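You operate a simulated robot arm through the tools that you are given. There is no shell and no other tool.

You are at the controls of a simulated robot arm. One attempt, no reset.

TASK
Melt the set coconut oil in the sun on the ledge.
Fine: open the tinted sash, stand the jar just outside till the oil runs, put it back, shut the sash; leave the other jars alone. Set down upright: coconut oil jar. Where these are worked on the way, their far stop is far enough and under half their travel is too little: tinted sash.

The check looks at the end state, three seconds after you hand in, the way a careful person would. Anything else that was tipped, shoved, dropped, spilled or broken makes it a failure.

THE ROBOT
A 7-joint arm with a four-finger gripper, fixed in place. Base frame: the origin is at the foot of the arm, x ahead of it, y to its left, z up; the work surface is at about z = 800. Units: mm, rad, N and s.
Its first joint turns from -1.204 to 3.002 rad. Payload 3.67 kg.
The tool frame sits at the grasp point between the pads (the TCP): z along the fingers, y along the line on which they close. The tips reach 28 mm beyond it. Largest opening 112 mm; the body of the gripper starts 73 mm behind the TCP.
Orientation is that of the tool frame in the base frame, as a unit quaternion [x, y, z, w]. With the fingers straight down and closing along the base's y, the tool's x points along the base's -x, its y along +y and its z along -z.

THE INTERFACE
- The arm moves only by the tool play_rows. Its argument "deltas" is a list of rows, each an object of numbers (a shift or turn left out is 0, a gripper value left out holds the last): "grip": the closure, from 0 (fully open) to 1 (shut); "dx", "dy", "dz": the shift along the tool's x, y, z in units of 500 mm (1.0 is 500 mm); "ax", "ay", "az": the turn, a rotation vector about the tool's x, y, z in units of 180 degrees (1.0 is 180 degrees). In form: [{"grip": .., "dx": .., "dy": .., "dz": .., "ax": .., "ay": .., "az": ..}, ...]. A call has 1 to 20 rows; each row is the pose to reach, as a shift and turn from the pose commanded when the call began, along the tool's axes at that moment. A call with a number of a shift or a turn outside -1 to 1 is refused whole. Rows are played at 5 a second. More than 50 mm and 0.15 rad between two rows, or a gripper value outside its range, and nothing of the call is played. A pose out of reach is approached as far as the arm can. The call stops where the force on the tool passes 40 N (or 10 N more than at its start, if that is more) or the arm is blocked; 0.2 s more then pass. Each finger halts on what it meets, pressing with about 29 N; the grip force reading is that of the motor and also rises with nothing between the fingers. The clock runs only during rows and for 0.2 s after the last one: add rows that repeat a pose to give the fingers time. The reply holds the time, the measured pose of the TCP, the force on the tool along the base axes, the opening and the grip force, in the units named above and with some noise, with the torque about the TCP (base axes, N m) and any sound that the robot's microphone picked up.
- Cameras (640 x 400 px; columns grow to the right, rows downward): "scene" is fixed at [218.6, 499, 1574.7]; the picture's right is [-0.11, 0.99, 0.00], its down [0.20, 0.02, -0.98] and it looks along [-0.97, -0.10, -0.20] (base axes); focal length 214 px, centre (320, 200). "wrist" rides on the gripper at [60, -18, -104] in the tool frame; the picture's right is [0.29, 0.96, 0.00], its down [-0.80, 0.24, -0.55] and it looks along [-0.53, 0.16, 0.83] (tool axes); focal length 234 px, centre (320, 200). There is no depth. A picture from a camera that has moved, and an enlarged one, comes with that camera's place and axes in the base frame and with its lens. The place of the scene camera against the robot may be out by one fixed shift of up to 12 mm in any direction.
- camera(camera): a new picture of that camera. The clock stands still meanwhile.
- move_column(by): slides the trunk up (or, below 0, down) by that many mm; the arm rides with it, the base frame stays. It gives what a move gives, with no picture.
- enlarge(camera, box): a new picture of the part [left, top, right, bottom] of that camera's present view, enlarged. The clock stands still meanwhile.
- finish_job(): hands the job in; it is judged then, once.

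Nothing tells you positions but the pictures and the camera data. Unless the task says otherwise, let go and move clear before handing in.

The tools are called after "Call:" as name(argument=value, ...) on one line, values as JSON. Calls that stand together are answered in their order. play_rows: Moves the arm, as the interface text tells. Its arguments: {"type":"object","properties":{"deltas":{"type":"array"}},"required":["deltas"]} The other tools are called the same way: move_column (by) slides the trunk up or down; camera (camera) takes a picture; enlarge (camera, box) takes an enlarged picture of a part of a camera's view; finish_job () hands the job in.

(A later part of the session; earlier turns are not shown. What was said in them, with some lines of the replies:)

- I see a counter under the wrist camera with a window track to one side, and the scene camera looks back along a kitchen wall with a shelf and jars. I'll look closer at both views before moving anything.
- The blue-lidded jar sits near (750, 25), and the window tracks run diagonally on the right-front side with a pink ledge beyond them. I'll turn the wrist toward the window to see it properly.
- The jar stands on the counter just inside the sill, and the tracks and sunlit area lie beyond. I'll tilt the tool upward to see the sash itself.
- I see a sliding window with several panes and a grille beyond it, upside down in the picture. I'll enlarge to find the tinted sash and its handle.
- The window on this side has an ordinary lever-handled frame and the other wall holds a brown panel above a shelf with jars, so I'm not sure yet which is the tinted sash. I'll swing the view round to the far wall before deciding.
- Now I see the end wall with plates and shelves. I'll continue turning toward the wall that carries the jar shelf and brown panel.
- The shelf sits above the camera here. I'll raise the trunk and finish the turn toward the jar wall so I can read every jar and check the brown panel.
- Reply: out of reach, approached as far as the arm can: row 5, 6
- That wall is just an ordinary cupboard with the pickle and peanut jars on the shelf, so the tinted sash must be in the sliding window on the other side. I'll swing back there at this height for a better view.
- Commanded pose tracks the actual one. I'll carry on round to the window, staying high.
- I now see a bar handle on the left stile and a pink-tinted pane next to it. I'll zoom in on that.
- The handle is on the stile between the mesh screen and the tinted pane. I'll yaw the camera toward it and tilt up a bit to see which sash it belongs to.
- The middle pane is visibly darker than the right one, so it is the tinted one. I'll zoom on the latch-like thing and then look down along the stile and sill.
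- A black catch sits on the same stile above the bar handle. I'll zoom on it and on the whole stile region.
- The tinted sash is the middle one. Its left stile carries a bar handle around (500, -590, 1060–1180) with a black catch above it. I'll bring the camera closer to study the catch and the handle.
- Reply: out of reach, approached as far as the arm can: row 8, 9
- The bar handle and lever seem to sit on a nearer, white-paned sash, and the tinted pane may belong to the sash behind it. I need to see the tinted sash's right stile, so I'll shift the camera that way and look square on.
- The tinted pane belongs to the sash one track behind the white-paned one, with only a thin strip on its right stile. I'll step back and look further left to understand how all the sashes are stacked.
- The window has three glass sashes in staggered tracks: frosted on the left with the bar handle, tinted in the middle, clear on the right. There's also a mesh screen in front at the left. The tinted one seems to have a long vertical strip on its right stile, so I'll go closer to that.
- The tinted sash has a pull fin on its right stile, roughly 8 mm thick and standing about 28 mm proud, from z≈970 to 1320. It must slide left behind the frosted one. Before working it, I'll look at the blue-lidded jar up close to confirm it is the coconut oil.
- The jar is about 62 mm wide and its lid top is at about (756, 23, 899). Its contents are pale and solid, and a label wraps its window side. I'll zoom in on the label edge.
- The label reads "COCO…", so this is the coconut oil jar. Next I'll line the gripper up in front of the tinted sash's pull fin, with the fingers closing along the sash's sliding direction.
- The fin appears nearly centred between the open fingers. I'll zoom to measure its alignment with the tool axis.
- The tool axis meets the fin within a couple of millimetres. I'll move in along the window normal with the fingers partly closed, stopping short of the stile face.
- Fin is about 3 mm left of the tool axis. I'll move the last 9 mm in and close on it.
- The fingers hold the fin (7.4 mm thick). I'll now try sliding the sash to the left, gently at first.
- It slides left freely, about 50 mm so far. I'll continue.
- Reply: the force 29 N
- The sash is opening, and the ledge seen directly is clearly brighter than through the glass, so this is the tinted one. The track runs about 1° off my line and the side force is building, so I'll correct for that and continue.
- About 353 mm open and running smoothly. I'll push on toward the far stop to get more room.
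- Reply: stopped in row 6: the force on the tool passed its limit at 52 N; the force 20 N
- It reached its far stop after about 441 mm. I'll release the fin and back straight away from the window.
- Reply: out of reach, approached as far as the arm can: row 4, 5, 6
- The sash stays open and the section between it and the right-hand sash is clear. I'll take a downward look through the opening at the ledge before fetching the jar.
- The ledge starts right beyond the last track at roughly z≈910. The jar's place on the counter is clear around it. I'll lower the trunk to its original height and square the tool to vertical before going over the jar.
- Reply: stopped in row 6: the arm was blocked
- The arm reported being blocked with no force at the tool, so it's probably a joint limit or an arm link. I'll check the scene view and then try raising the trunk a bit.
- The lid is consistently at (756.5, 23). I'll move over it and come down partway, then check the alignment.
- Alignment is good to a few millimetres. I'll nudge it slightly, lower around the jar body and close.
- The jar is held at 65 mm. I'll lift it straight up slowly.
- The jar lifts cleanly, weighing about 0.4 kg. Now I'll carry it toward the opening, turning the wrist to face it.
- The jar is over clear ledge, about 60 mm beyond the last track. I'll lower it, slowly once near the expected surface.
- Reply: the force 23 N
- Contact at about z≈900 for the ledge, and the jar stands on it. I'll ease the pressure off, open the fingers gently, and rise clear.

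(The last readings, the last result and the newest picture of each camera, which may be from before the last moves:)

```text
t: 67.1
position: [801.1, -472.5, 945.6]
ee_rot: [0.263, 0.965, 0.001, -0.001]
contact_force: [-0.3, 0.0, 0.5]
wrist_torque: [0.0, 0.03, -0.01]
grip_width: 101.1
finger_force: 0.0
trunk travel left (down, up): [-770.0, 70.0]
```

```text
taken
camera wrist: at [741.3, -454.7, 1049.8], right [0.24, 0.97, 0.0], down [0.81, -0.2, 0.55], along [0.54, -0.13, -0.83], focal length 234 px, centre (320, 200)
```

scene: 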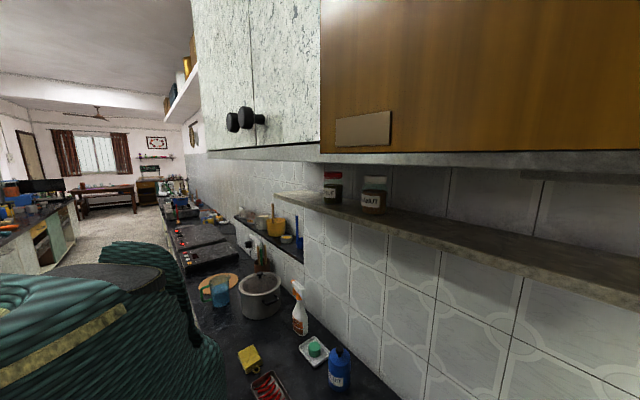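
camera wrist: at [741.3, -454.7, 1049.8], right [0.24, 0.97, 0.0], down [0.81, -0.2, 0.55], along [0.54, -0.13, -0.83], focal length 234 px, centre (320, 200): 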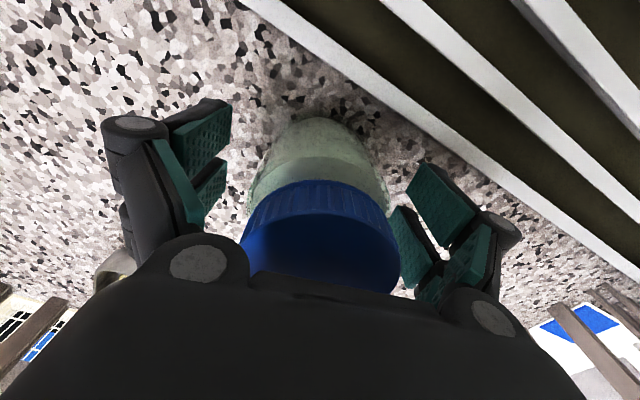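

The jar stands free on the ledge. I'll rise straight up and look at it.

Call:
play_rows(deltas=[{"grip": 0.1, "dz": -0.04}, {"grip": 0.1, "dz": -0.1}, {"grip": 0.1, "dz": -0.17}, {"grip": 0.1, "dz": -0.24}, {"grip": 0.1, "dz": -0.3}])

Call:
camera(camera="wrist")

```text
t: 68.3
position: [799.8, -470.4, 1094.9]
ee_rot: [0.263, 0.965, 0.0, -0.001]
contact_force: [0.0, 0.5, 0.2]
wrist_torque: [0.04, -0.03, 0.0]
grip_width: 101.2
finger_force: 0.1
trunk travel left (down, up): [-770.0, 70.0]
```

```text
taken
camera wrist: at [739.4, -453.7, 1199.8], right [0.24, 0.97, 0.0], down [0.81, -0.2, 0.55], along [0.54, -0.13, -0.83], focal length 234 px, centre (320, 200)
```

wrist: 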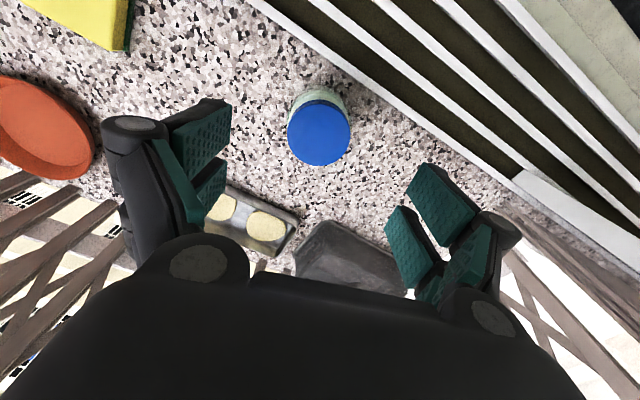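

Jar is upright on the bright ledge, and nothing else has been disturbed. I'll pull back a little and watch the oil while time passes.

Call:
play_rows(deltas=[{"grip": 0.1, "dx": 0.06}, {"grip": 0.1, "dx": 0.12}, {"grip": 0.1, "dx": 0.18}, {"grip": 0.1, "dx": 0.24}])

Call:
camera(camera="wrist")

Call:
enlarge(camera="wrist", box=[250, 120, 410, 260])

```text
t: 69.3
position: [696.6, -407.3, 1095.6]
ee_rot: [0.263, 0.965, 0.0, 0.0]
contact_force: [-0.4, 1.3, 0.3]
wrist_torque: [-0.02, -0.04, -0.02]
grip_width: 100.7
finger_force: 0.0
trunk travel left (down, up): [-770.0, 70.0]
```

```text
taken
camera wrist: at [636.0, -392.2, 1200.9], right [0.24, 0.97, 0.0], down [0.81, -0.2, 0.55], along [0.54, -0.13, -0.83], focal length 234 px, centre (320, 200)
```

wrist: 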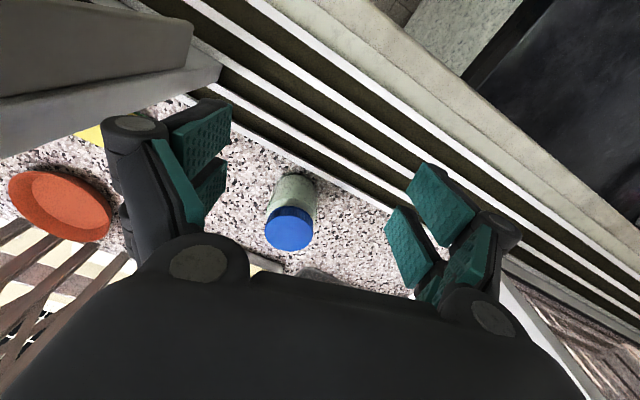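

```text
2.86 times, centred on (330, 190) of wrist
camera zoom: at [636.0, -392.2, 1200.9], right [0.24, 0.97, 0.0], down [0.81, -0.2, 0.55], along [0.54, -0.13, -0.83], focal length 669 px, centre (291, 229)
```

zoom: 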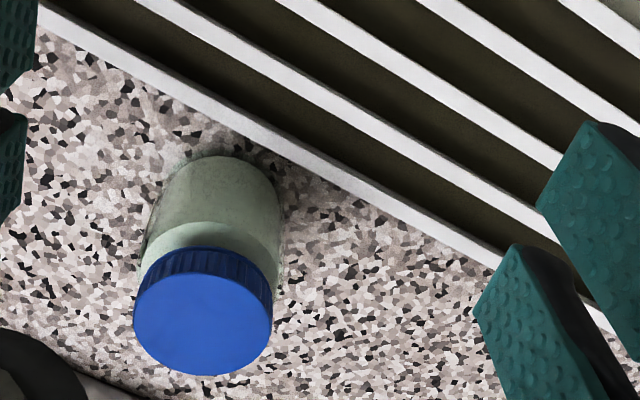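

I'll wait a few seconds and compare the look of the oil.

Call:
play_rows(deltas=[{"grip": 0.1}, {"grip": 0.1}, {"grip": 0.1}, {"grip": 0.1}, {"grip": 0.1}, {"grip": 0.1}, {"grip": 0.1}, {"grip": 0.1}, {"grip": 0.1}, {"grip": 0.1}, {"grip": 0.1}, {"grip": 0.1}, {"grip": 0.1}, {"grip": 0.1}, {"grip": 0.1}, {"grip": 0.1}, {"grip": 0.1}, {"grip": 0.1}, {"grip": 0.1}, {"grip": 0.1}])

Call:
play_rows(deltas=[{"grip": 0.1}, {"grip": 0.1}, {"grip": 0.1}, {"grip": 0.1}, {"grip": 0.1}, {"grip": 0.1}, {"grip": 0.1}, {"grip": 0.1}, {"grip": 0.1}, {"grip": 0.1}, {"grip": 0.1}, {"grip": 0.1}, {"grip": 0.1}, {"grip": 0.1}, {"grip": 0.1}, {"grip": 0.1}, {"grip": 0.1}, {"grip": 0.1}, {"grip": 0.1}, {"grip": 0.1}])

Call:
enlarge(camera="wrist", box=[250, 120, 410, 260])

```text
t: 73.5
position: [698.5, -410.2, 1094.7]
ee_rot: [0.264, 0.965, 0.0, -0.001]
contact_force: [-1.3, 0.2, 0.6]
wrist_torque: [-0.01, 0.02, -0.01]
grip_width: 100.8
finger_force: 0.1
trunk travel left (down, up): [-770.0, 70.0]
```

```text
t: 77.7
position: [697.0, -411.0, 1095.6]
ee_rot: [0.262, 0.965, 0.0, -0.002]
contact_force: [0.1, -0.2, -0.4]
wrist_torque: [-0.01, 0.0, -0.02]
grip_width: 101.0
finger_force: 0.0
trunk travel left (down, up): [-770.0, 70.0]
```

```text
2.86 times, centred on (330, 190) of wrist
camera zoom: at [637.4, -393.4, 1199.7], right [0.24, 0.97, 0.0], down [0.81, -0.2, 0.55], along [0.54, -0.13, -0.83], focal length 669 px, centre (291, 229)
```

zoom: 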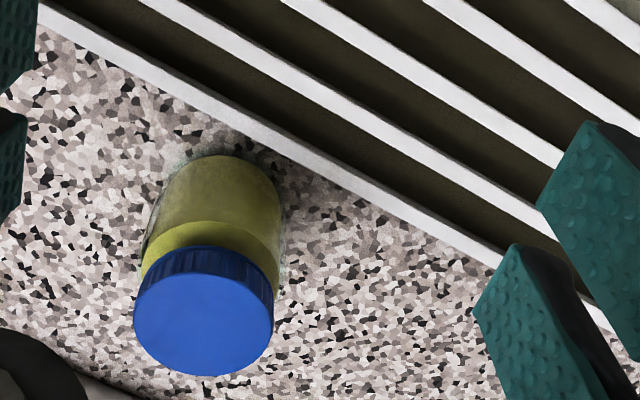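

The oil has turned from pale white to yellow: it's melting. I'll wait a bit longer to see whether it is still changing.

Call:
play_rows(deltas=[{"grip": 0.1}, {"grip": 0.1}, {"grip": 0.1}, {"grip": 0.1}, {"grip": 0.1}, {"grip": 0.1}, {"grip": 0.1}, {"grip": 0.1}, {"grip": 0.1}, {"grip": 0.1}, {"grip": 0.1}, {"grip": 0.1}, {"grip": 0.1}, {"grip": 0.1}, {"grip": 0.1}, {"grip": 0.1}, {"grip": 0.1}, {"grip": 0.1}, {"grip": 0.1}, {"grip": 0.1}])

Call:
enlarge(camera="wrist", box=[250, 120, 410, 260])

Call:
play_rows(deltas=[{"grip": 0.1}, {"grip": 0.1}, {"grip": 0.1}, {"grip": 0.1}, {"grip": 0.1}, {"grip": 0.1}, {"grip": 0.1}, {"grip": 0.1}, {"grip": 0.1}, {"grip": 0.1}, {"grip": 0.1}, {"grip": 0.1}, {"grip": 0.1}, {"grip": 0.1}, {"grip": 0.1}, {"grip": 0.1}, {"grip": 0.1}, {"grip": 0.1}, {"grip": 0.1}, {"grip": 0.1}])

Call:
enlarge(camera="wrist", box=[250, 120, 410, 260])

```text
t: 81.9
position: [697.6, -409.3, 1095.8]
ee_rot: [0.264, 0.965, 0.0, -0.001]
contact_force: [0.1, -0.6, 0.4]
wrist_torque: [0.0, 0.03, 0.01]
grip_width: 100.7
finger_force: 0.1
trunk travel left (down, up): [-770.0, 70.0]
```

```text
2.86 times, centred on (330, 190) of wrist
camera zoom: at [637.4, -393.4, 1199.7], right [0.24, 0.97, 0.0], down [0.81, -0.2, 0.55], along [0.54, -0.13, -0.83], focal length 669 px, centre (291, 229)
```

zoom: 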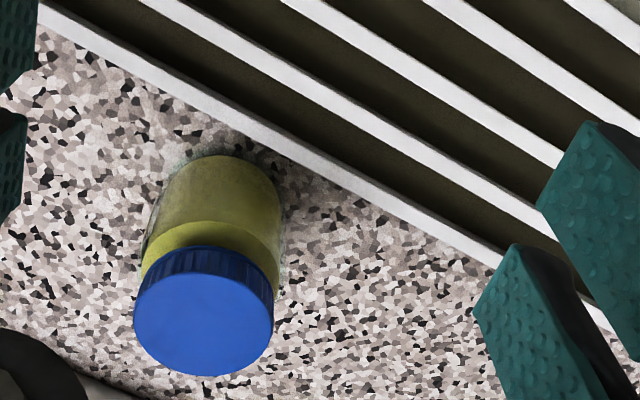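

```text
t: 86.1
position: [697.7, -410.0, 1094.8]
ee_rot: [0.264, 0.965, 0.0, -0.001]
contact_force: [-0.7, 0.0, -0.7]
wrist_torque: [0.04, 0.04, 0.0]
grip_width: 100.5
finger_force: 0.0
trunk travel left (down, up): [-770.0, 70.0]
```

```text
2.86 times, centred on (330, 190) of wrist
camera zoom: at [637.4, -393.4, 1199.7], right [0.24, 0.97, 0.0], down [0.81, -0.2, 0.55], along [0.54, -0.13, -0.83], focal length 669 px, centre (291, 229)
```

zoom: 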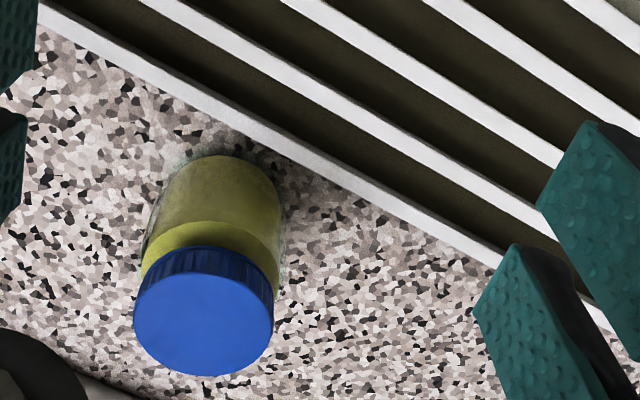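

The look hasn't changed over the last 8 seconds, so the oil has fully run. I'll go back over the jar and pick it up.

Call:
play_rows(deltas=[{"grip": 0.1, "dx": -0.06}, {"grip": 0.1, "dx": -0.12}, {"grip": 0.1, "dx": -0.18}, {"grip": 0.1, "dx": -0.24}])

Call:
camera(camera="wrist")

```text
t: 87.1
position: [799.9, -473.2, 1094.4]
ee_rot: [0.264, 0.965, 0.0, -0.002]
contact_force: [-1.2, -1.1, -0.7]
wrist_torque: [0.01, 0.02, 0.02]
grip_width: 100.9
finger_force: 0.1
trunk travel left (down, up): [-770.0, 70.0]
```

```text
taken
camera wrist: at [740.5, -455.9, 1198.7], right [0.24, 0.97, 0.0], down [0.81, -0.2, 0.55], along [0.54, -0.13, -0.83], focal length 234 px, centre (320, 200)
```

wrist: 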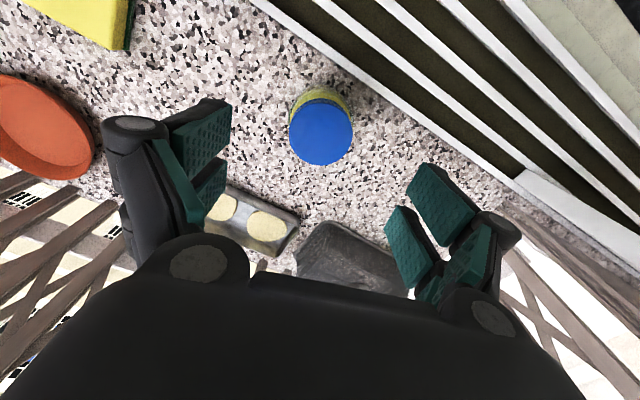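

Call:
play_rows(deltas=[{"grip": 0.1, "dz": 0.06}, {"grip": 0.1, "dz": 0.12}, {"grip": 0.1, "dz": 0.18}, {"grip": 0.1, "dz": 0.23}, {"grip": 0.1, "dz": 0.27}, {"grip": 0.1, "dz": 0.292}])

Call:
camera(camera="wrist")

```text
t: 88.5
position: [802.0, -471.4, 948.9]
ee_rot: [0.263, 0.965, 0.0, -0.002]
contact_force: [0.5, 0.2, -0.4]
wrist_torque: [-0.03, 0.01, 0.0]
grip_width: 100.8
finger_force: 0.1
trunk travel left (down, up): [-770.0, 70.0]
```

```text
taken
camera wrist: at [741.5, -454.8, 1052.5], right [0.24, 0.97, 0.0], down [0.81, -0.2, 0.55], along [0.54, -0.13, -0.83], focal length 234 px, centre (320, 200)
```

wrist: 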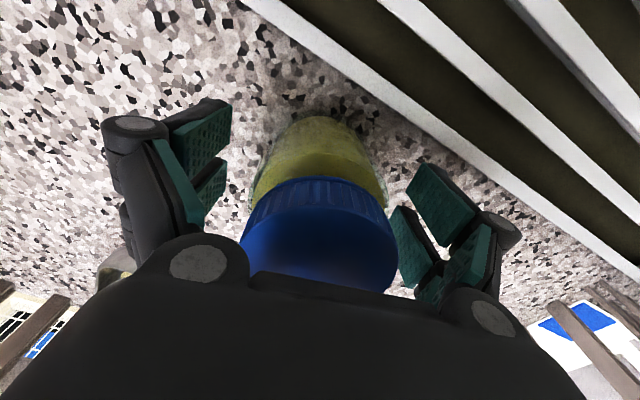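

Fingers straddle the jar again. I'll close and lift slowly.

Call:
play_rows(deltas=[{"grip": 0.3}, {"grip": 0.4}, {"grip": 0.5}, {"grip": 0.6}, {"grip": 0.6}])

Call:
play_rows(deltas=[{"grip": 0.6, "dz": -0.02}, {"grip": 0.6, "dz": -0.05}, {"grip": 0.6, "dz": -0.1}, {"grip": 0.6, "dz": -0.15}, {"grip": 0.6, "dz": -0.2}, {"grip": 0.6, "dz": -0.24}])

Call:
camera(camera="wrist")

```text
t: 89.7
position: [801.5, -470.3, 948.1]
ee_rot: [0.263, 0.965, 0.001, -0.001]
contact_force: [1.9, 1.1, 0.2]
wrist_torque: [-0.03, -0.06, 0.05]
grip_width: 64.7
finger_force: 28.5
trunk travel left (down, up): [-770.0, 70.0]
```

```text
t: 91.1
position: [800.3, -471.9, 1068.6]
ee_rot: [0.263, 0.965, -0.001, -0.001]
contact_force: [-0.3, 0.1, -3.3]
wrist_torque: [-0.01, 0.01, -0.01]
grip_width: 64.7
finger_force: 29.0
trunk travel left (down, up): [-770.0, 70.0]
```

```text
taken
camera wrist: at [740.3, -453.9, 1173.9], right [0.24, 0.97, 0.0], down [0.81, -0.2, 0.55], along [0.54, -0.13, -0.83], focal length 234 px, centre (320, 200)
```

wrist: 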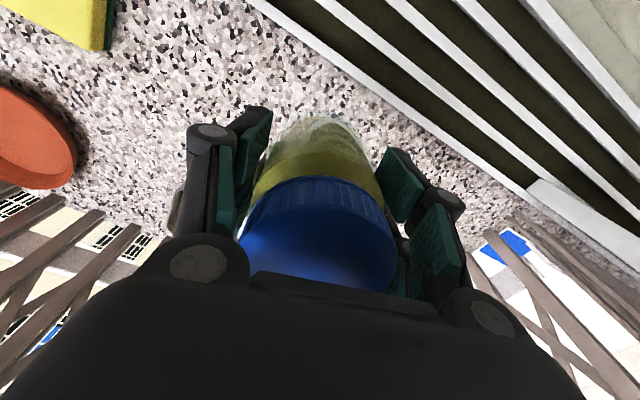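

Now I'll carry it back through the opening the same way.

Call:
play_rows(deltas=[{"grip": 0.6, "dx": 0.061, "dy": 0.0401}, {"grip": 0.6, "dx": 0.1221, "dy": 0.0802}, {"grip": 0.6, "dx": 0.1832, "dy": 0.1202}, {"grip": 0.6, "dx": 0.2442, "dy": 0.1603}, {"grip": 0.6, "dx": 0.3052, "dy": 0.2004}, {"grip": 0.6, "dx": 0.3663, "dy": 0.2404}, {"grip": 0.6, "dx": 0.4274, "dy": 0.2805}, {"grip": 0.6, "dx": 0.4884, "dy": 0.3206}])

Call:
camera(camera="wrist")

```text
t: 92.9
position: [669.9, -206.6, 1069.7]
ee_rot: [0.263, 0.965, -0.001, -0.001]
contact_force: [-0.4, 0.2, -3.5]
wrist_torque: [-0.02, -0.01, -0.02]
grip_width: 64.9
finger_force: 29.0
trunk travel left (down, up): [-770.0, 70.0]
```

```text
taken
camera wrist: at [610.2, -189.1, 1173.4], right [0.24, 0.97, 0.0], down [0.81, -0.2, 0.55], along [0.54, -0.13, -0.83], focal length 234 px, centre (320, 200)
```

wrist: 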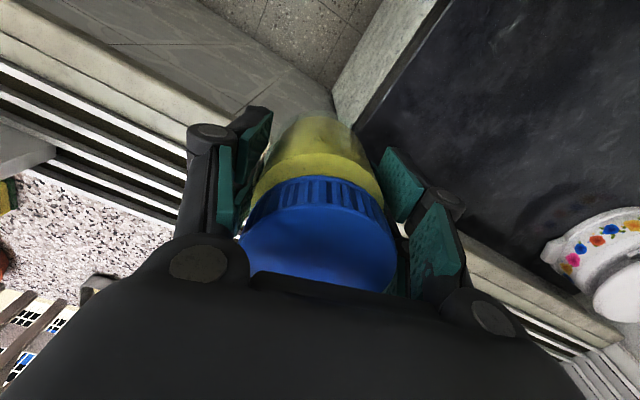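

Call:
play_rows(deltas=[{"grip": 0.6, "dx": 0.013, "dy": 0.0688, "az": -0.0243}, {"grip": 0.6, "dx": 0.026, "dy": 0.1377, "az": -0.0486}, {"grip": 0.6, "dx": 0.039, "dy": 0.2065, "az": -0.0729}, {"grip": 0.6, "dx": 0.052, "dy": 0.2753, "az": -0.0971}, {"grip": 0.6, "dx": 0.065, "dy": 0.3441, "az": -0.1214}, {"grip": 0.6, "dx": 0.078, "dy": 0.413, "az": -0.1457}, {"grip": 0.6, "dx": 0.091, "dy": 0.4818, "az": -0.17}])

Call:
camera(camera="wrist")

```text
t: 94.5
position: [756.2, 23.1, 1067.5]
ee_rot: [-0.001, 1.0, -0.001, -0.002]
contact_force: [0.7, -0.2, -3.7]
wrist_torque: [0.0, -0.02, -0.02]
grip_width: 64.9
finger_force: 29.4
trunk travel left (down, up): [-770.0, 70.0]
```

```text
taken
camera wrist: at [696.8, 7.0, 1171.6], right [-0.29, 0.96, 0.0], down [0.8, 0.24, 0.55], along [0.53, 0.16, -0.83], focal length 234 px, centre (320, 200)
```

wrist: 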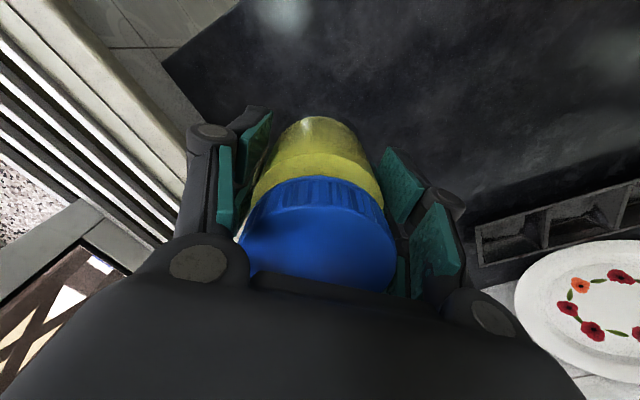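

Same place as where it was lifted. I'll lower it, slowing near the counter.

Call:
play_rows(deltas=[{"grip": 0.6, "dz": 0.06}, {"grip": 0.6, "dz": 0.12}, {"grip": 0.6, "dz": 0.18}, {"grip": 0.6, "dz": 0.24}, {"grip": 0.6, "dz": 0.3}, {"grip": 0.6, "dz": 0.36}, {"grip": 0.6, "dz": 0.4}, {"grip": 0.6, "dz": 0.42}])

Call:
play_rows(deltas=[{"grip": 0.6, "dz": 0.003}, {"grip": 0.6, "dz": 0.006}])

Call:
play_rows(deltas=[{"grip": 0.6, "dz": 0.003}, {"grip": 0.6, "dz": 0.006}])

```text
t: 96.3
position: [754.5, 21.2, 860.0]
ee_rot: [0.0, 1.0, 0.001, -0.001]
contact_force: [-1.0, 0.0, -4.4]
wrist_torque: [0.02, 0.0, 0.02]
grip_width: 64.7
finger_force: 29.2
trunk travel left (down, up): [-770.0, 70.0]
```

```text
t: 96.9
position: [756.1, 20.8, 856.9]
ee_rot: [-0.001, 1.0, 0.0, -0.001]
contact_force: [-1.0, -0.9, -4.5]
wrist_torque: [-0.03, 0.0, -0.02]
grip_width: 64.8
finger_force: 29.1
trunk travel left (down, up): [-770.0, 70.0]
```

```text
t: 97.5
position: [755.7, 22.6, 852.7]
ee_rot: [-0.001, 1.0, 0.0, -0.001]
contact_force: [0.6, 0.7, -4.1]
wrist_torque: [-0.01, 0.0, 0.0]
grip_width: 64.8
finger_force: 29.0
trunk travel left (down, up): [-770.0, 70.0]
```

Call:
play_rows(deltas=[{"grip": 0.6, "dz": 0.003}, {"grip": 0.6, "dz": 0.005}])

Call:
play_rows(deltas=[{"grip": 0.6, "dz": 0.002}, {"grip": 0.6, "dz": 0.004}])

```text
t: 98.1
position: [755.4, 22.2, 851.2]
ee_rot: [-0.001, 1.0, -0.001, 0.0]
contact_force: [-0.4, 0.3, -3.9]
wrist_torque: [0.01, 0.05, 0.0]
grip_width: 64.9
finger_force: 28.9
trunk travel left (down, up): [-770.0, 70.0]
```

```text
t: 98.7
position: [755.8, 22.6, 849.0]
ee_rot: [-0.001, 1.0, 0.0, -0.001]
contact_force: [0.1, -0.3, -2.8]
wrist_torque: [0.0, 0.02, 0.01]
grip_width: 64.7
finger_force: 28.8
trunk travel left (down, up): [-770.0, 70.0]
```

Call:
play_rows(deltas=[{"grip": 0.6, "dz": 0.002}, {"grip": 0.6, "dz": 0.004}])

Call:
play_rows(deltas=[{"grip": 0.6, "dz": 0.001}, {"grip": 0.6, "dz": 0.003}])

```text
t: 99.3
position: [753.9, 21.3, 848.7]
ee_rot: [-0.001, 1.0, 0.0, 0.0]
contact_force: [-2.1, -0.5, 18.8]
wrist_torque: [-0.07, 0.31, 0.02]
grip_width: 64.8
finger_force: 28.7
trunk travel left (down, up): [-770.0, 70.0]
```

```text
t: 99.9
position: [755.3, 21.4, 845.4]
ee_rot: [-0.001, 1.0, 0.0, 0.002]
contact_force: [2.5, 0.6, 21.4]
wrist_torque: [0.04, -0.19, 0.09]
grip_width: 65.0
finger_force: 28.7
trunk travel left (down, up): [-770.0, 70.0]
```

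The jar is back in contact with the counter. I'll ease up, open the fingers and rise clear.

Call:
play_rows(deltas=[{"grip": 0.6, "dz": -0.003}, {"grip": 0.45, "dz": -0.003}, {"grip": 0.35, "dz": -0.003}, {"grip": 0.2, "dz": -0.003}, {"grip": 0.0, "dz": -0.003}, {"grip": 0.0, "dz": -0.003}])

Call:
play_rows(deltas=[{"grip": 0.0, "dz": -0.04}, {"grip": 0.0, "dz": -0.1}, {"grip": 0.0, "dz": -0.17}, {"grip": 0.0, "dz": -0.24}, {"grip": 0.0, "dz": -0.32}, {"grip": 0.0, "dz": -0.4}])

Call:
camera(camera="wrist")

```text
t: 101.3
position: [753.9, 21.3, 845.7]
ee_rot: [0.0, 1.0, 0.0, 0.0]
contact_force: [-0.4, 0.4, 0.4]
wrist_torque: [-0.01, 0.01, 0.02]
grip_width: 112.2
finger_force: 0.1
trunk travel left (down, up): [-770.0, 70.0]
```

```text
t: 102.7
position: [755.4, 24.9, 1046.1]
ee_rot: [-0.001, 1.0, 0.0, -0.001]
contact_force: [-0.3, -0.1, -0.9]
wrist_torque: [0.01, -0.02, 0.01]
grip_width: 111.9
finger_force: 0.1
trunk travel left (down, up): [-770.0, 70.0]
```

```text
taken
camera wrist: at [695.7, 8.2, 1151.4], right [-0.29, 0.96, 0.0], down [0.8, 0.24, 0.55], along [0.53, 0.16, -0.83], focal length 234 px, centre (320, 200)
```

wrist: 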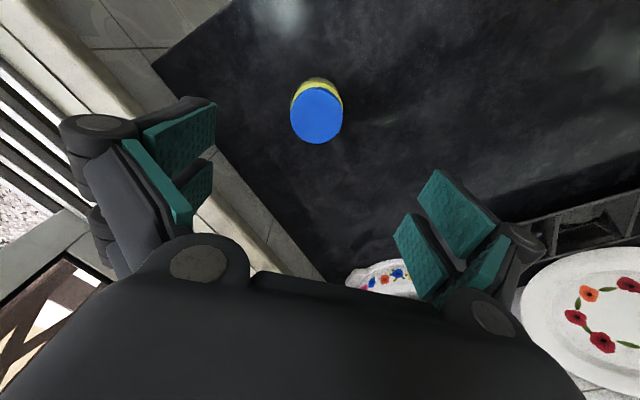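

The jar is upright back in its place with yellow liquid oil. Now to shut the tinted sash: I'll raise the trunk as before and reorient toward the fin.

Call:
move_column(by=70)

Call:
play_rows(deltas=[{"grip": 0.0, "dx": 0.0344, "dy": -0.0607, "dz": -0.0056, "ax": 0.0124, "ay": -0.0292, "az": 0.0267}, {"dx": 0.0689, "dy": -0.1213, "dz": -0.0111, "ax": 0.0248, "ay": -0.0585, "az": 0.0534}, {"dx": 0.1033, "dy": -0.182, "dz": -0.0167, "ax": 0.0371, "ay": -0.0877, "az": 0.0801}, {"dx": 0.1378, "dy": -0.2427, "dz": -0.0222, "ax": 0.0495, "ay": -0.117, "az": 0.1068}, {"dx": 0.1722, "dy": -0.3033, "dz": -0.0278, "ax": 0.0619, "ay": -0.1462, "az": 0.1335}, {"dx": 0.2067, "dy": -0.364, "dz": -0.0333, "ax": 0.0743, "ay": -0.1755, "az": 0.1602}, {"dx": 0.2411, "dy": -0.4247, "dz": -0.0389, "ax": 0.0866, "ay": -0.2047, "az": 0.1869}, {"dx": 0.2756, "dy": -0.4853, "dz": -0.0444, "ax": 0.099, "ay": -0.234, "az": 0.2136}, {"dx": 0.31, "dy": -0.546, "dz": -0.05, "ax": 0.1114, "ay": -0.2632, "az": 0.2403}])

Call:
camera(camera="wrist")

```text
t: 103.7
position: [757.5, 25.0, 1115.8]
ee_rot: [-0.001, 1.0, 0.0, -0.001]
contact_force: [1.0, 0.1, 0.7]
wrist_torque: [0.01, -0.01, 0.01]
grip_width: 112.3
finger_force: 0.1
trunk travel left (down, up): [-840.0, 0.0]
```

```text
t: 105.7
position: [600.1, -249.9, 1143.3]
ee_rot: [0.355, 0.833, -0.163, 0.391]
contact_force: [-0.6, -0.2, -0.3]
wrist_torque: [0.07, -0.03, 0.03]
grip_width: 111.9
finger_force: 0.2
out of reach, approached as far as the arm can: row 5
trunk travel left (down, up): [-840.0, 0.0]
```

```text
taken
camera wrist: at [505.8, -175.5, 1163.3], right [0.56, 0.8, -0.22], down [0.23, 0.1, 0.97], along [0.8, -0.59, -0.12], focal length 234 px, centre (320, 200)
```

wrist: 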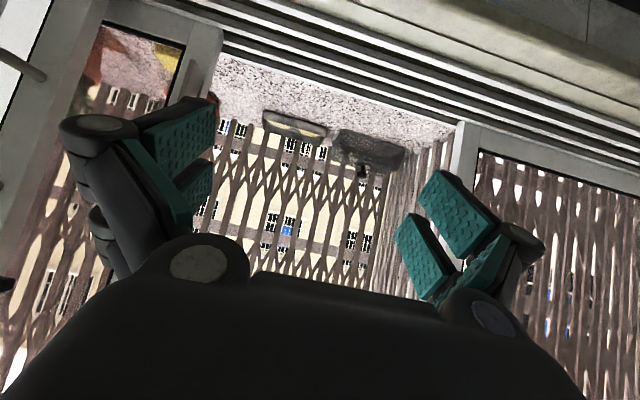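

Call:
play_rows(deltas=[{"grip": 0.0, "dx": -0.0203, "dy": -0.0628, "dz": 0.0251}, {"dx": -0.0406, "dy": -0.1255, "dz": 0.0502}, {"dx": -0.0608, "dy": -0.1883, "dz": 0.0754}, {"dx": -0.0811, "dy": -0.251, "dz": 0.1005}, {"dx": -0.1014, "dy": -0.3138, "dz": 0.1256}])

Call:
camera(camera="wrist")

Call:
enlarge(camera="wrist", box=[220, 60, 420, 260])

```text
t: 106.9
position: [546.3, -422.1, 1137.0]
ee_rot: [0.356, 0.834, -0.162, 0.389]
contact_force: [-1.0, -0.7, 0.2]
wrist_torque: [0.07, -0.02, 0.03]
grip_width: 112.2
finger_force: 0.0
trunk travel left (down, up): [-840.0, 0.0]
```

```text
taken
camera wrist: at [451.2, -346.3, 1158.7], right [0.56, 0.8, -0.22], down [0.23, 0.1, 0.97], along [0.79, -0.59, -0.13], focal length 234 px, centre (320, 200)
```

wrist: 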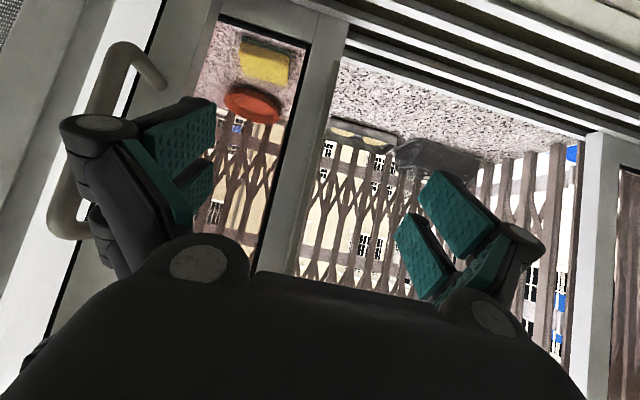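

```text
2.00 times, centred on (320, 160) of wrist
camera zoom: at [451.2, -346.3, 1158.7], right [0.56, 0.8, -0.22], down [0.23, 0.1, 0.97], along [0.79, -0.59, -0.13], focal length 468 px, centre (320, 280)
```

zoom: 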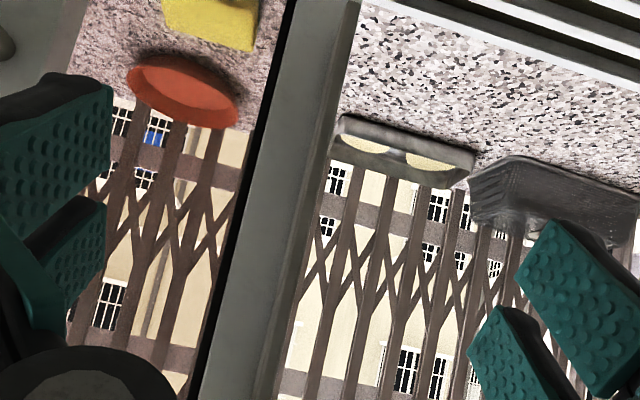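

Fin is right on the tool axis. I'll move in and close on it.

Call:
play_rows(deltas=[{"grip": 0.4, "dx": -0.0222, "dz": 0.0264}, {"grip": 0.4, "dx": -0.0444, "dz": 0.0529}, {"grip": 0.4, "dx": -0.0665, "dz": 0.0793}, {"grip": 0.4, "dx": -0.0776, "dz": 0.0925}, {"grip": 0.4, "dx": -0.0874, "dz": 0.1042}])

Call:
camera(camera="wrist")

```text
t: 108.1
position: [592.0, -467.3, 1138.1]
ee_rot: [0.356, 0.834, -0.165, 0.389]
contact_force: [0.1, -1.3, -0.7]
wrist_torque: [0.01, 0.01, 0.02]
grip_width: 67.3
finger_force: 0.0
trunk travel left (down, up): [-840.0, 0.0]
```

```text
taken
camera wrist: at [497.6, -392.4, 1160.1], right [0.56, 0.8, -0.22], down [0.23, 0.1, 0.97], along [0.79, -0.6, -0.13], focal length 234 px, centre (320, 200)
```

wrist: 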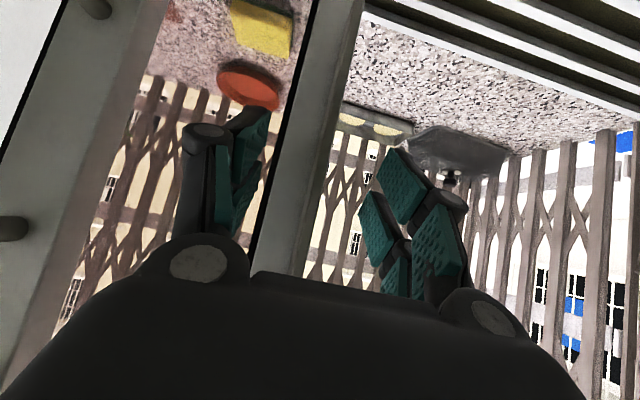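

Call:
play_rows(deltas=[{"grip": 0.4, "dx": -0.0058, "dz": 0.0069}, {"grip": 0.6, "dx": -0.0058, "dz": 0.0069}, {"grip": 0.8, "dx": -0.0058, "dz": 0.0069}, {"grip": 1.0, "dx": -0.0058, "dz": 0.0069}, {"grip": 1.0, "dx": -0.0058, "dz": 0.0069}])

Call:
camera(camera="wrist")

```text
t: 109.3
position: [594.8, -467.4, 1140.5]
ee_rot: [0.356, 0.833, -0.166, 0.39]
contact_force: [-2.3, 0.2, 3.0]
wrist_torque: [-0.99, 0.61, 0.92]
grip_width: 7.3
finger_force: 44.1
trunk travel left (down, up): [-840.0, 0.0]
```

```text
taken
camera wrist: at [499.6, -393.4, 1161.2], right [0.56, 0.8, -0.22], down [0.23, 0.1, 0.97], along [0.79, -0.59, -0.13], focal length 234 px, centre (320, 200)
```

wrist: 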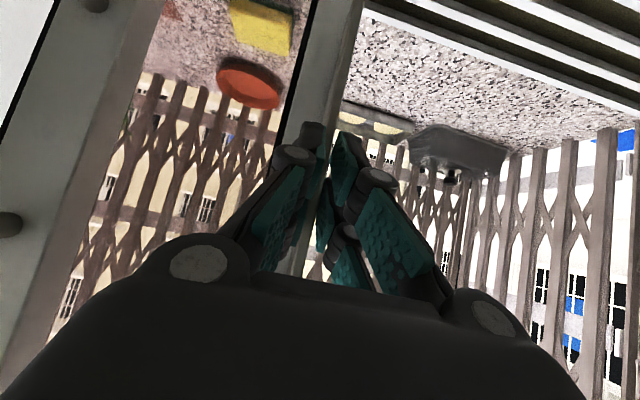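

Fin gripped again. I'll slide the sash back to the right along its track.

Call:
play_rows(deltas=[{"grip": 1.0, "dx": 0.0002, "dy": 0.02, "dz": -0.0002}, {"grip": 1.0, "dx": 0.0005, "dy": 0.05, "dz": -0.0006}, {"grip": 1.0, "dx": 0.001, "dy": 0.1, "dz": -0.0012}, {"grip": 1.0, "dx": 0.0015, "dy": 0.15, "dz": -0.0017}, {"grip": 1.0, "dx": 0.0019, "dy": 0.2, "dz": -0.0023}, {"grip": 1.0, "dx": 0.0024, "dy": 0.25, "dz": -0.0029}, {"grip": 1.0, "dx": 0.0029, "dy": 0.3, "dz": -0.0035}, {"grip": 1.0, "dx": 0.0034, "dy": 0.35, "dz": -0.004}, {"grip": 1.0, "dx": 0.0039, "dy": 0.4, "dz": -0.0046}])

```text
t: 111.3
position: [738.8, -322.8, 1139.9]
ee_rot: [0.353, 0.834, -0.165, 0.39]
contact_force: [-12.0, 13.6, -0.6]
wrist_torque: [-0.26, 1.29, 0.92]
grip_width: 7.0
finger_force: 44.1
trunk travel left (down, up): [-840.0, 0.0]
```

Call:
play_rows(deltas=[{"grip": 1.0, "dx": 0.0026, "dy": 0.05, "dz": -0.0031}, {"grip": 1.0, "dx": 0.0032, "dy": 0.1, "dz": -0.0038}, {"grip": 1.0, "dx": 0.0039, "dy": 0.15, "dz": -0.0046}, {"grip": 1.0, "dx": 0.0045, "dy": 0.2, "dz": -0.0054}, {"grip": 1.0, "dx": 0.0051, "dy": 0.25, "dz": -0.0061}, {"grip": 1.0, "dx": 0.0058, "dy": 0.3, "dz": -0.0069}, {"grip": 1.0, "dx": 0.0064, "dy": 0.35, "dz": -0.0077}, {"grip": 1.0, "dx": 0.0071, "dy": 0.4, "dz": -0.0084}])

Call:
camera(camera="wrist")

```text
t: 113.1
position: [880.4, -181.2, 1138.6]
ee_rot: [0.356, 0.833, -0.167, 0.39]
contact_force: [7.3, -3.3, -14.6]
wrist_torque: [-0.98, 0.43, 0.91]
grip_width: 7.1
finger_force: 44.2
trunk travel left (down, up): [-840.0, 0.0]
```

```text
taken
camera wrist: at [785.7, -107.2, 1161.4], right [0.56, 0.8, -0.22], down [0.23, 0.1, 0.97], along [0.79, -0.59, -0.13], focal length 234 px, centre (320, 200)
```

wrist: 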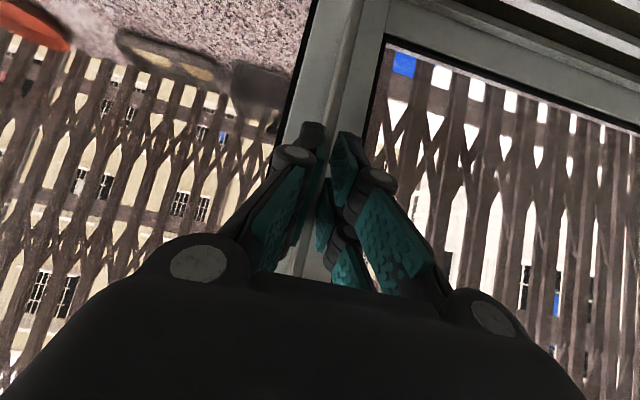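

About 37 mm left. I'll go on slowly until it meets its closed stop.

Call:
play_rows(deltas=[{"grip": 1.0, "dx": 0.0015, "dy": 0.02, "dz": 0.0007}, {"grip": 1.0, "dx": 0.0017, "dy": 0.04, "dz": 0.0004}, {"grip": 1.0, "dx": 0.002, "dy": 0.05, "dz": 0.0001}, {"grip": 1.0, "dx": 0.0021, "dy": 0.06, "dz": 0.0}, {"grip": 1.0, "dx": 0.0022, "dy": 0.07, "dz": -0.0001}, {"grip": 1.0, "dx": 0.0023, "dy": 0.08, "dz": -0.0002}, {"grip": 1.0, "dx": 0.0024, "dy": 0.09, "dz": -0.0003}, {"grip": 1.0, "dx": 0.0025, "dy": 0.1, "dz": -0.0004}])

Call:
camera(camera="wrist")

```text
t: 114.9
position: [905.9, -156.2, 1141.5]
ee_rot: [0.359, 0.832, -0.17, 0.388]
contact_force: [-21.3, -17.4, 8.8]
wrist_torque: [-0.35, 1.58, 0.22]
grip_width: 7.0
finger_force: 44.2
trunk travel left (down, up): [-840.0, 0.0]
stopped in row 8: the force on the tool passed its limit at 46 N (the readings are from after the stop); the commanded pose is now the measured one
```

```text
taken
camera wrist: at [811.6, -80.9, 1161.3], right [0.57, 0.79, -0.23], down [0.24, 0.11, 0.97], along [0.79, -0.6, -0.13], focal length 234 px, centre (320, 200)
```

wrist: 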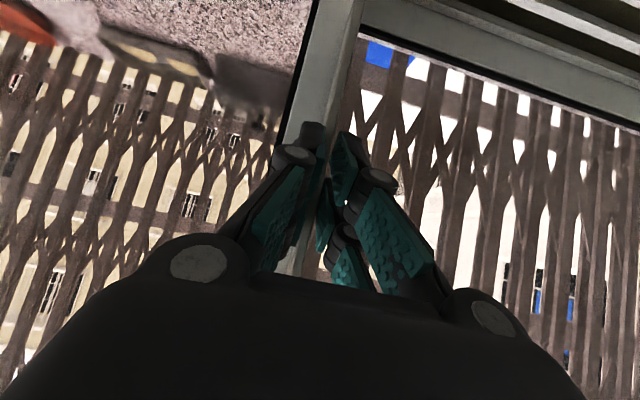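

The sash has met its closed stop. I'll open the fingers and back away straight.

Call:
play_rows(deltas=[{"grip": 0.7}, {"grip": 0.5}, {"grip": 0.5}, {"grip": 0.5, "dx": 0.0386, "dz": -0.046}, {"grip": 0.5, "dx": 0.0772, "dz": -0.092}, {"grip": 0.3, "dx": 0.1157, "dz": -0.138}, {"grip": 0.1, "dx": 0.1543, "dz": -0.1838}])

Call:
camera(camera="wrist")

Call:
enlarge(camera="wrist", box=[220, 0, 420, 125])

```text
t: 116.7
position: [808.1, -82.1, 1076.6]
ee_rot: [0.363, 0.845, -0.183, 0.348]
contact_force: [0.4, 0.0, -0.6]
wrist_torque: [0.0, -0.03, -0.04]
grip_width: 100.8
finger_force: 0.0
trunk travel left (down, up): [-840.0, 0.0]
stopped in row 7: the arm was blocked; the commanded pose is now the measured one
```

```text
taken
camera wrist: at [718.1, -5.0, 1106.9], right [0.57, 0.78, -0.26], down [0.32, 0.09, 0.94], along [0.76, -0.62, -0.2], focal length 234 px, centre (320, 200)
```

wrist: 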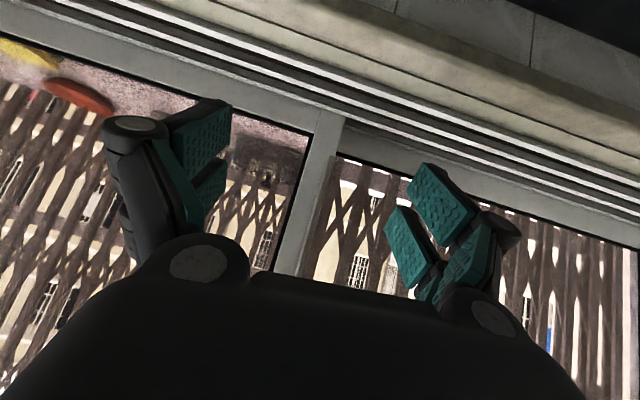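

```text
3.20 times, centred on (320, 62) of wrist
camera zoom: at [718.1, -5.0, 1106.9], right [0.57, 0.78, -0.26], down [0.32, 0.09, 0.94], along [0.76, -0.62, -0.2], focal length 749 px, centre (320, 640)
```

zoom: 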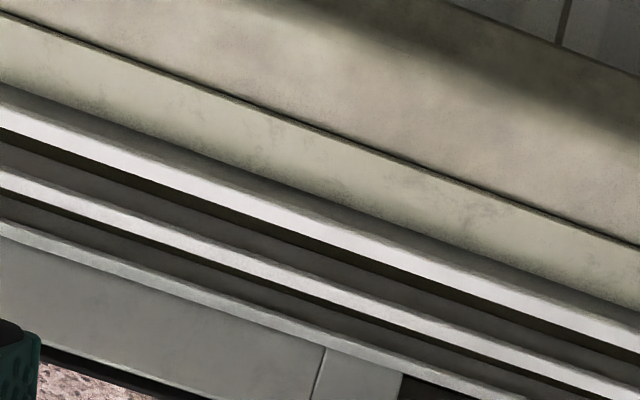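

The sash is shut. The retreat stopped short with the wrist sagging, so the arm is near a limit. I'll raise the tool straight up to free it and then check the jar.

Call:
play_rows(deltas=[{"grip": 0.1, "dx": -0.036, "dy": -0.0028, "dz": -0.0346}, {"dx": -0.0721, "dy": -0.0057, "dz": -0.0692}, {"dx": -0.1081, "dy": -0.0085, "dz": -0.1037}, {"dx": -0.1442, "dy": -0.0113, "dz": -0.1383}])

Call:
camera(camera="wrist")

```text
t: 117.7
position: [770.3, -95.3, 1062.1]
ee_rot: [0.362, 0.865, -0.209, 0.277]
contact_force: [-0.1, 0.3, 0.4]
wrist_torque: [0.02, 0.03, 0.01]
grip_width: 100.9
finger_force: 0.1
trunk travel left (down, up): [-840.0, 0.0]
stopped in row 4: the arm was blocked; the commanded pose is now the measured one
```

```text
taken
camera wrist: at [687.3, -16.9, 1105.4], right [0.54, 0.77, -0.34], down [0.46, 0.06, 0.88], along [0.7, -0.63, -0.32], focal length 234 px, centre (320, 200)
```

wrist: 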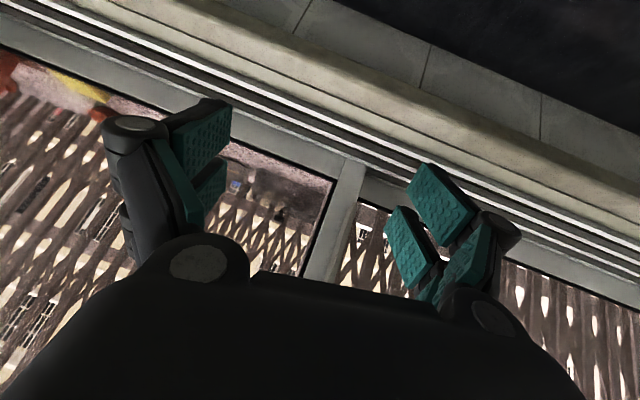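

The arm seems caught at a wrist limit in this tilted posture. I'll turn the tool back to the comfortable vertical orientation in small steps.

Call:
play_rows(deltas=[{"grip": 0.1, "ax": -0.0174, "ay": 0.0231, "az": -0.0302}, {"ax": -0.0348, "ay": 0.0462, "az": -0.0603}])

```text
t: 118.3
position: [769.5, -93.1, 1064.3]
ee_rot: [0.273, 0.924, -0.16, 0.215]
contact_force: [-0.4, 0.1, -0.7]
wrist_torque: [-0.04, -0.02, 0.01]
grip_width: 100.8
finger_force: 0.0
trunk travel left (down, up): [-840.0, 0.0]
```

Call:
play_rows(deltas=[{"grip": 0.1, "ax": -0.0174, "ay": 0.0231, "az": -0.0302}, {"ax": -0.0348, "ay": 0.0462, "az": -0.0603}, {"ax": -0.0522, "ay": 0.0692, "az": -0.0905}])

Call:
play_rows(deltas=[{"grip": 0.1, "ax": -0.0174, "ay": 0.0231, "az": -0.0302}, {"ax": -0.0348, "ay": 0.0462, "az": -0.0603}, {"ax": -0.0522, "ay": 0.0692, "az": -0.0905}])

Call:
camera(camera="wrist")

```text
t: 119.1
position: [770.2, -95.0, 1060.0]
ee_rot: [0.139, 0.981, -0.082, 0.109]
contact_force: [0.3, 0.2, -1.0]
wrist_torque: [0.03, -0.02, 0.03]
grip_width: 100.8
finger_force: 0.2
trunk travel left (down, up): [-840.0, 0.0]
```

```text
t: 119.9
position: [770.8, -94.9, 1061.0]
ee_rot: [-0.003, 1.0, -0.001, 0.0]
contact_force: [0.2, -0.2, -0.3]
wrist_torque: [0.03, 0.01, 0.0]
grip_width: 101.1
finger_force: 0.0
trunk travel left (down, up): [-840.0, 0.0]
```

```text
taken
camera wrist: at [710.1, -111.3, 1166.3], right [-0.29, 0.96, 0.0], down [0.79, 0.25, 0.55], along [0.53, 0.16, -0.83], focal length 234 px, centre (320, 200)
```

wrist: 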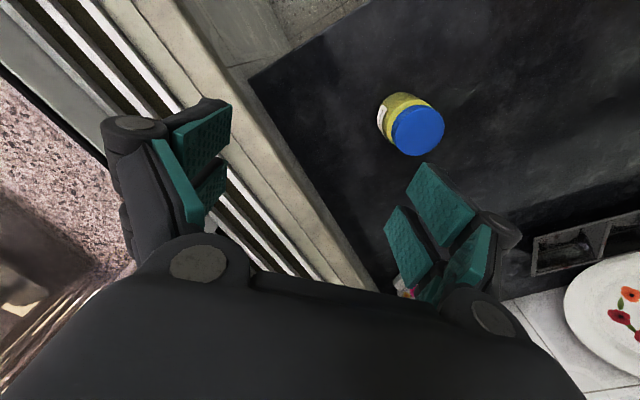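

The jar stands upright, and the arm is free again. I'll rise up and take a square view of the window to confirm the sash is fully shut.

Call:
play_rows(deltas=[{"grip": 0.1, "dz": -0.08}, {"dz": -0.16}, {"dz": -0.24}, {"dz": -0.32}, {"dz": -0.4}, {"dz": -0.468}])

Call:
play_rows(deltas=[{"dx": 0.0043, "dy": 0.0091, "ax": 0.0078, "ay": -0.0307, "az": 0.0355}, {"dx": 0.0086, "dy": 0.0183, "ax": 0.0156, "ay": -0.0614, "az": 0.071}, {"dx": 0.0129, "dy": 0.0274, "ax": 0.0234, "ay": -0.0921, "az": 0.1065}, {"dx": 0.0171, "dy": 0.0365, "ax": 0.0312, "ay": -0.1228, "az": 0.142}, {"dx": 0.0214, "dy": 0.0456, "ax": 0.039, "ay": -0.1535, "az": 0.1775}, {"dx": 0.0257, "dy": 0.0548, "ax": 0.0468, "ay": -0.1842, "az": 0.213}, {"dx": 0.03, "dy": 0.0639, "ax": 0.0546, "ay": -0.2149, "az": 0.2485}, {"dx": 0.034, "dy": 0.073, "ax": 0.0624, "ay": -0.2341, "az": 0.2702}])

Call:
camera(camera="wrist")

```text
t: 121.3
position: [760.2, -85.5, 1284.8]
ee_rot: [-0.004, 1.0, -0.005, -0.009]
contact_force: [-2.9, 0.0, -1.1]
wrist_torque: [-0.1, -0.24, 0.0]
grip_width: 100.9
finger_force: 0.1
trunk travel left (down, up): [-840.0, 0.0]
```

```text
t: 123.3
position: [760.2, -90.9, 1309.9]
ee_rot: [0.445, 0.834, -0.056, 0.322]
contact_force: [0.4, -0.2, -0.4]
wrist_torque: [0.05, 0.0, 0.01]
grip_width: 100.8
finger_force: 0.0
trunk travel left (down, up): [-840.0, 0.0]
stopped in row 8: the arm was blocked; the commanded pose is now the measured one
```

```text
taken
camera wrist: at [671.7, -17.5, 1353.1], right [0.63, 0.78, 0.01], down [0.23, -0.21, 0.95], along [0.74, -0.59, -0.31], focal length 234 px, centre (320, 200)
```

wrist: 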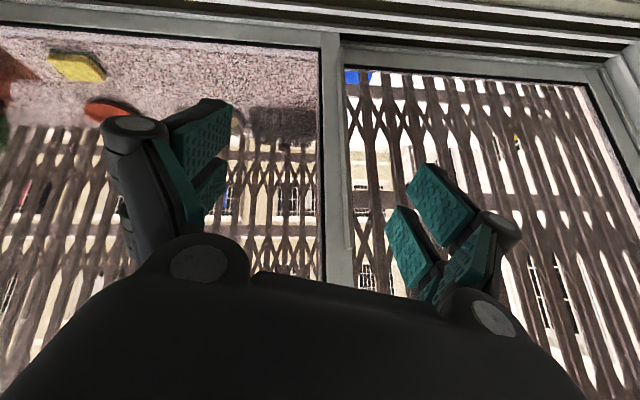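

Call:
enlarge(camera="wrist", box=[250, 0, 450, 125])

Call:
enlarge(camera="wrist", box=[0, 20, 160, 120])

Call:
camera(camera="scene")

```text
3.20 times, centred on (350, 62) of wrist
camera zoom: at [671.7, -17.5, 1353.1], right [0.63, 0.78, 0.01], down [0.23, -0.21, 0.95], along [0.74, -0.59, -0.31], focal length 749 px, centre (224, 640)
```

zoom: 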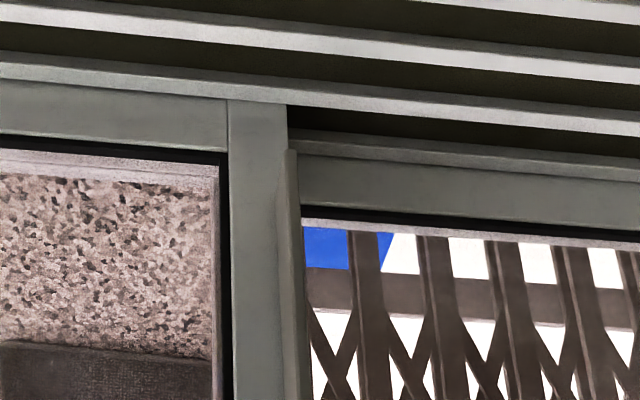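

```text
4.00 times, centred on (80, 70) of wrist
camera zoom: at [671.7, -17.5, 1353.1], right [0.63, 0.78, 0.01], down [0.23, -0.21, 0.95], along [0.74, -0.59, -0.31], focal length 937 px, centre (1280, 720)
```

zoom: 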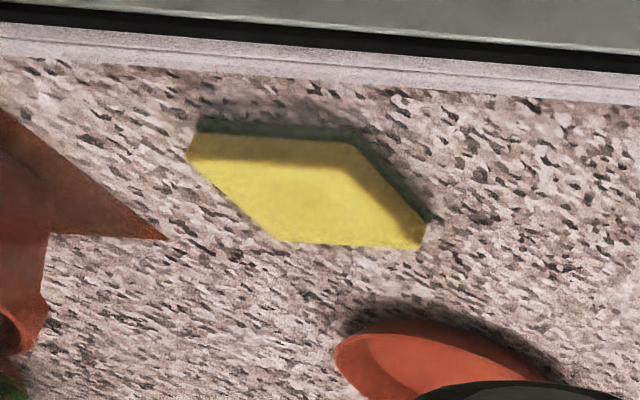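

```text
taken
```

scene: 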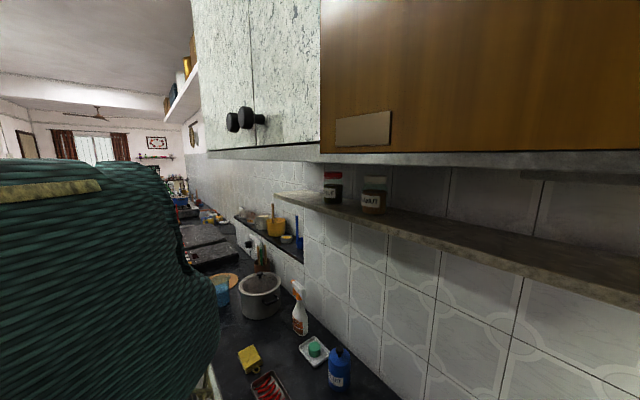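

The tinted sash sits against the right-hand one just as it did at the start, and the shelf jars are untouched. One last look at the counter before handing in.

Call:
play_rows(deltas=[{"grip": 0.1, "ax": -0.0042, "ay": 0.0241, "az": -0.0333}, {"ax": -0.0084, "ay": 0.0482, "az": -0.0667}, {"ax": -0.0126, "ay": 0.0724, "az": -0.1}, {"ax": -0.0168, "ay": 0.0965, "az": -0.1334}, {"ax": -0.021, "ay": 0.1206, "az": -0.1667}, {"ax": -0.0252, "ay": 0.1447, "az": -0.2001}, {"ax": -0.0294, "ay": 0.1689, "az": -0.2334}, {"ax": -0.0336, "ay": 0.193, "az": -0.2668}, {"ax": -0.0378, "ay": 0.2171, "az": -0.3001}])

Call:
camera(camera="wrist")

```text
t: 125.3
position: [744.5, -82.7, 1308.2]
ee_rot: [-0.006, 1.0, -0.006, -0.002]
contact_force: [0.5, -0.2, -0.4]
wrist_torque: [0.02, 0.04, -0.02]
grip_width: 100.8
finger_force: 0.0
trunk travel left (down, up): [-840.0, 0.0]
```

```text
taken
camera wrist: at [685.8, -98.2, 1413.5], right [-0.3, 0.95, -0.01], down [0.8, 0.25, 0.55], along [0.53, 0.16, -0.84], focal length 234 px, centre (320, 200)
```

wrist: 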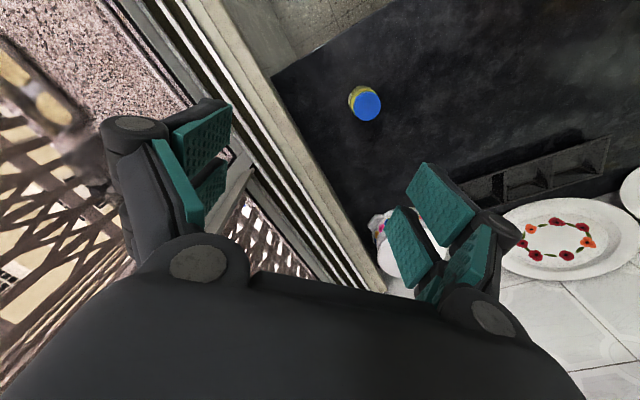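

The jar stands upright in its old place with the oil liquid and yellow, the tinted sash is shut, and the gripper is empty and well clear. I'm handing in.

Call:
finish_job()

```text
The job is handed in.
```

I melted the coconut oil on the ledge and put the jar back upright where it started. The tinted sash is shut. I've handed the job in, but I haven't seen the result of the check.

- **Sash:** I slid it about 440 mm to its far stop. Afterwards I pushed it back until it met its closed stop. It ended within a millimetre or two of where it was at the start.
- **Oil:** the jar stood on the ledge just outside for about 20 seconds. The oil turned from pale and solid to clear yellow, and its look didn't change over the last 8 seconds.
- **Other things:** I never touched the pickle and peanut jars. The sponge and dish on the ledge looked undisturbed in the last pictures.

The arm stopped short four times when it ran into its own limits. One of these was just after I let go of the sash, with the gripper higher than the jar. The tool felt no contact then, and the jar was still upright in the pictures taken afterwards. The gripper is empty and well clear.
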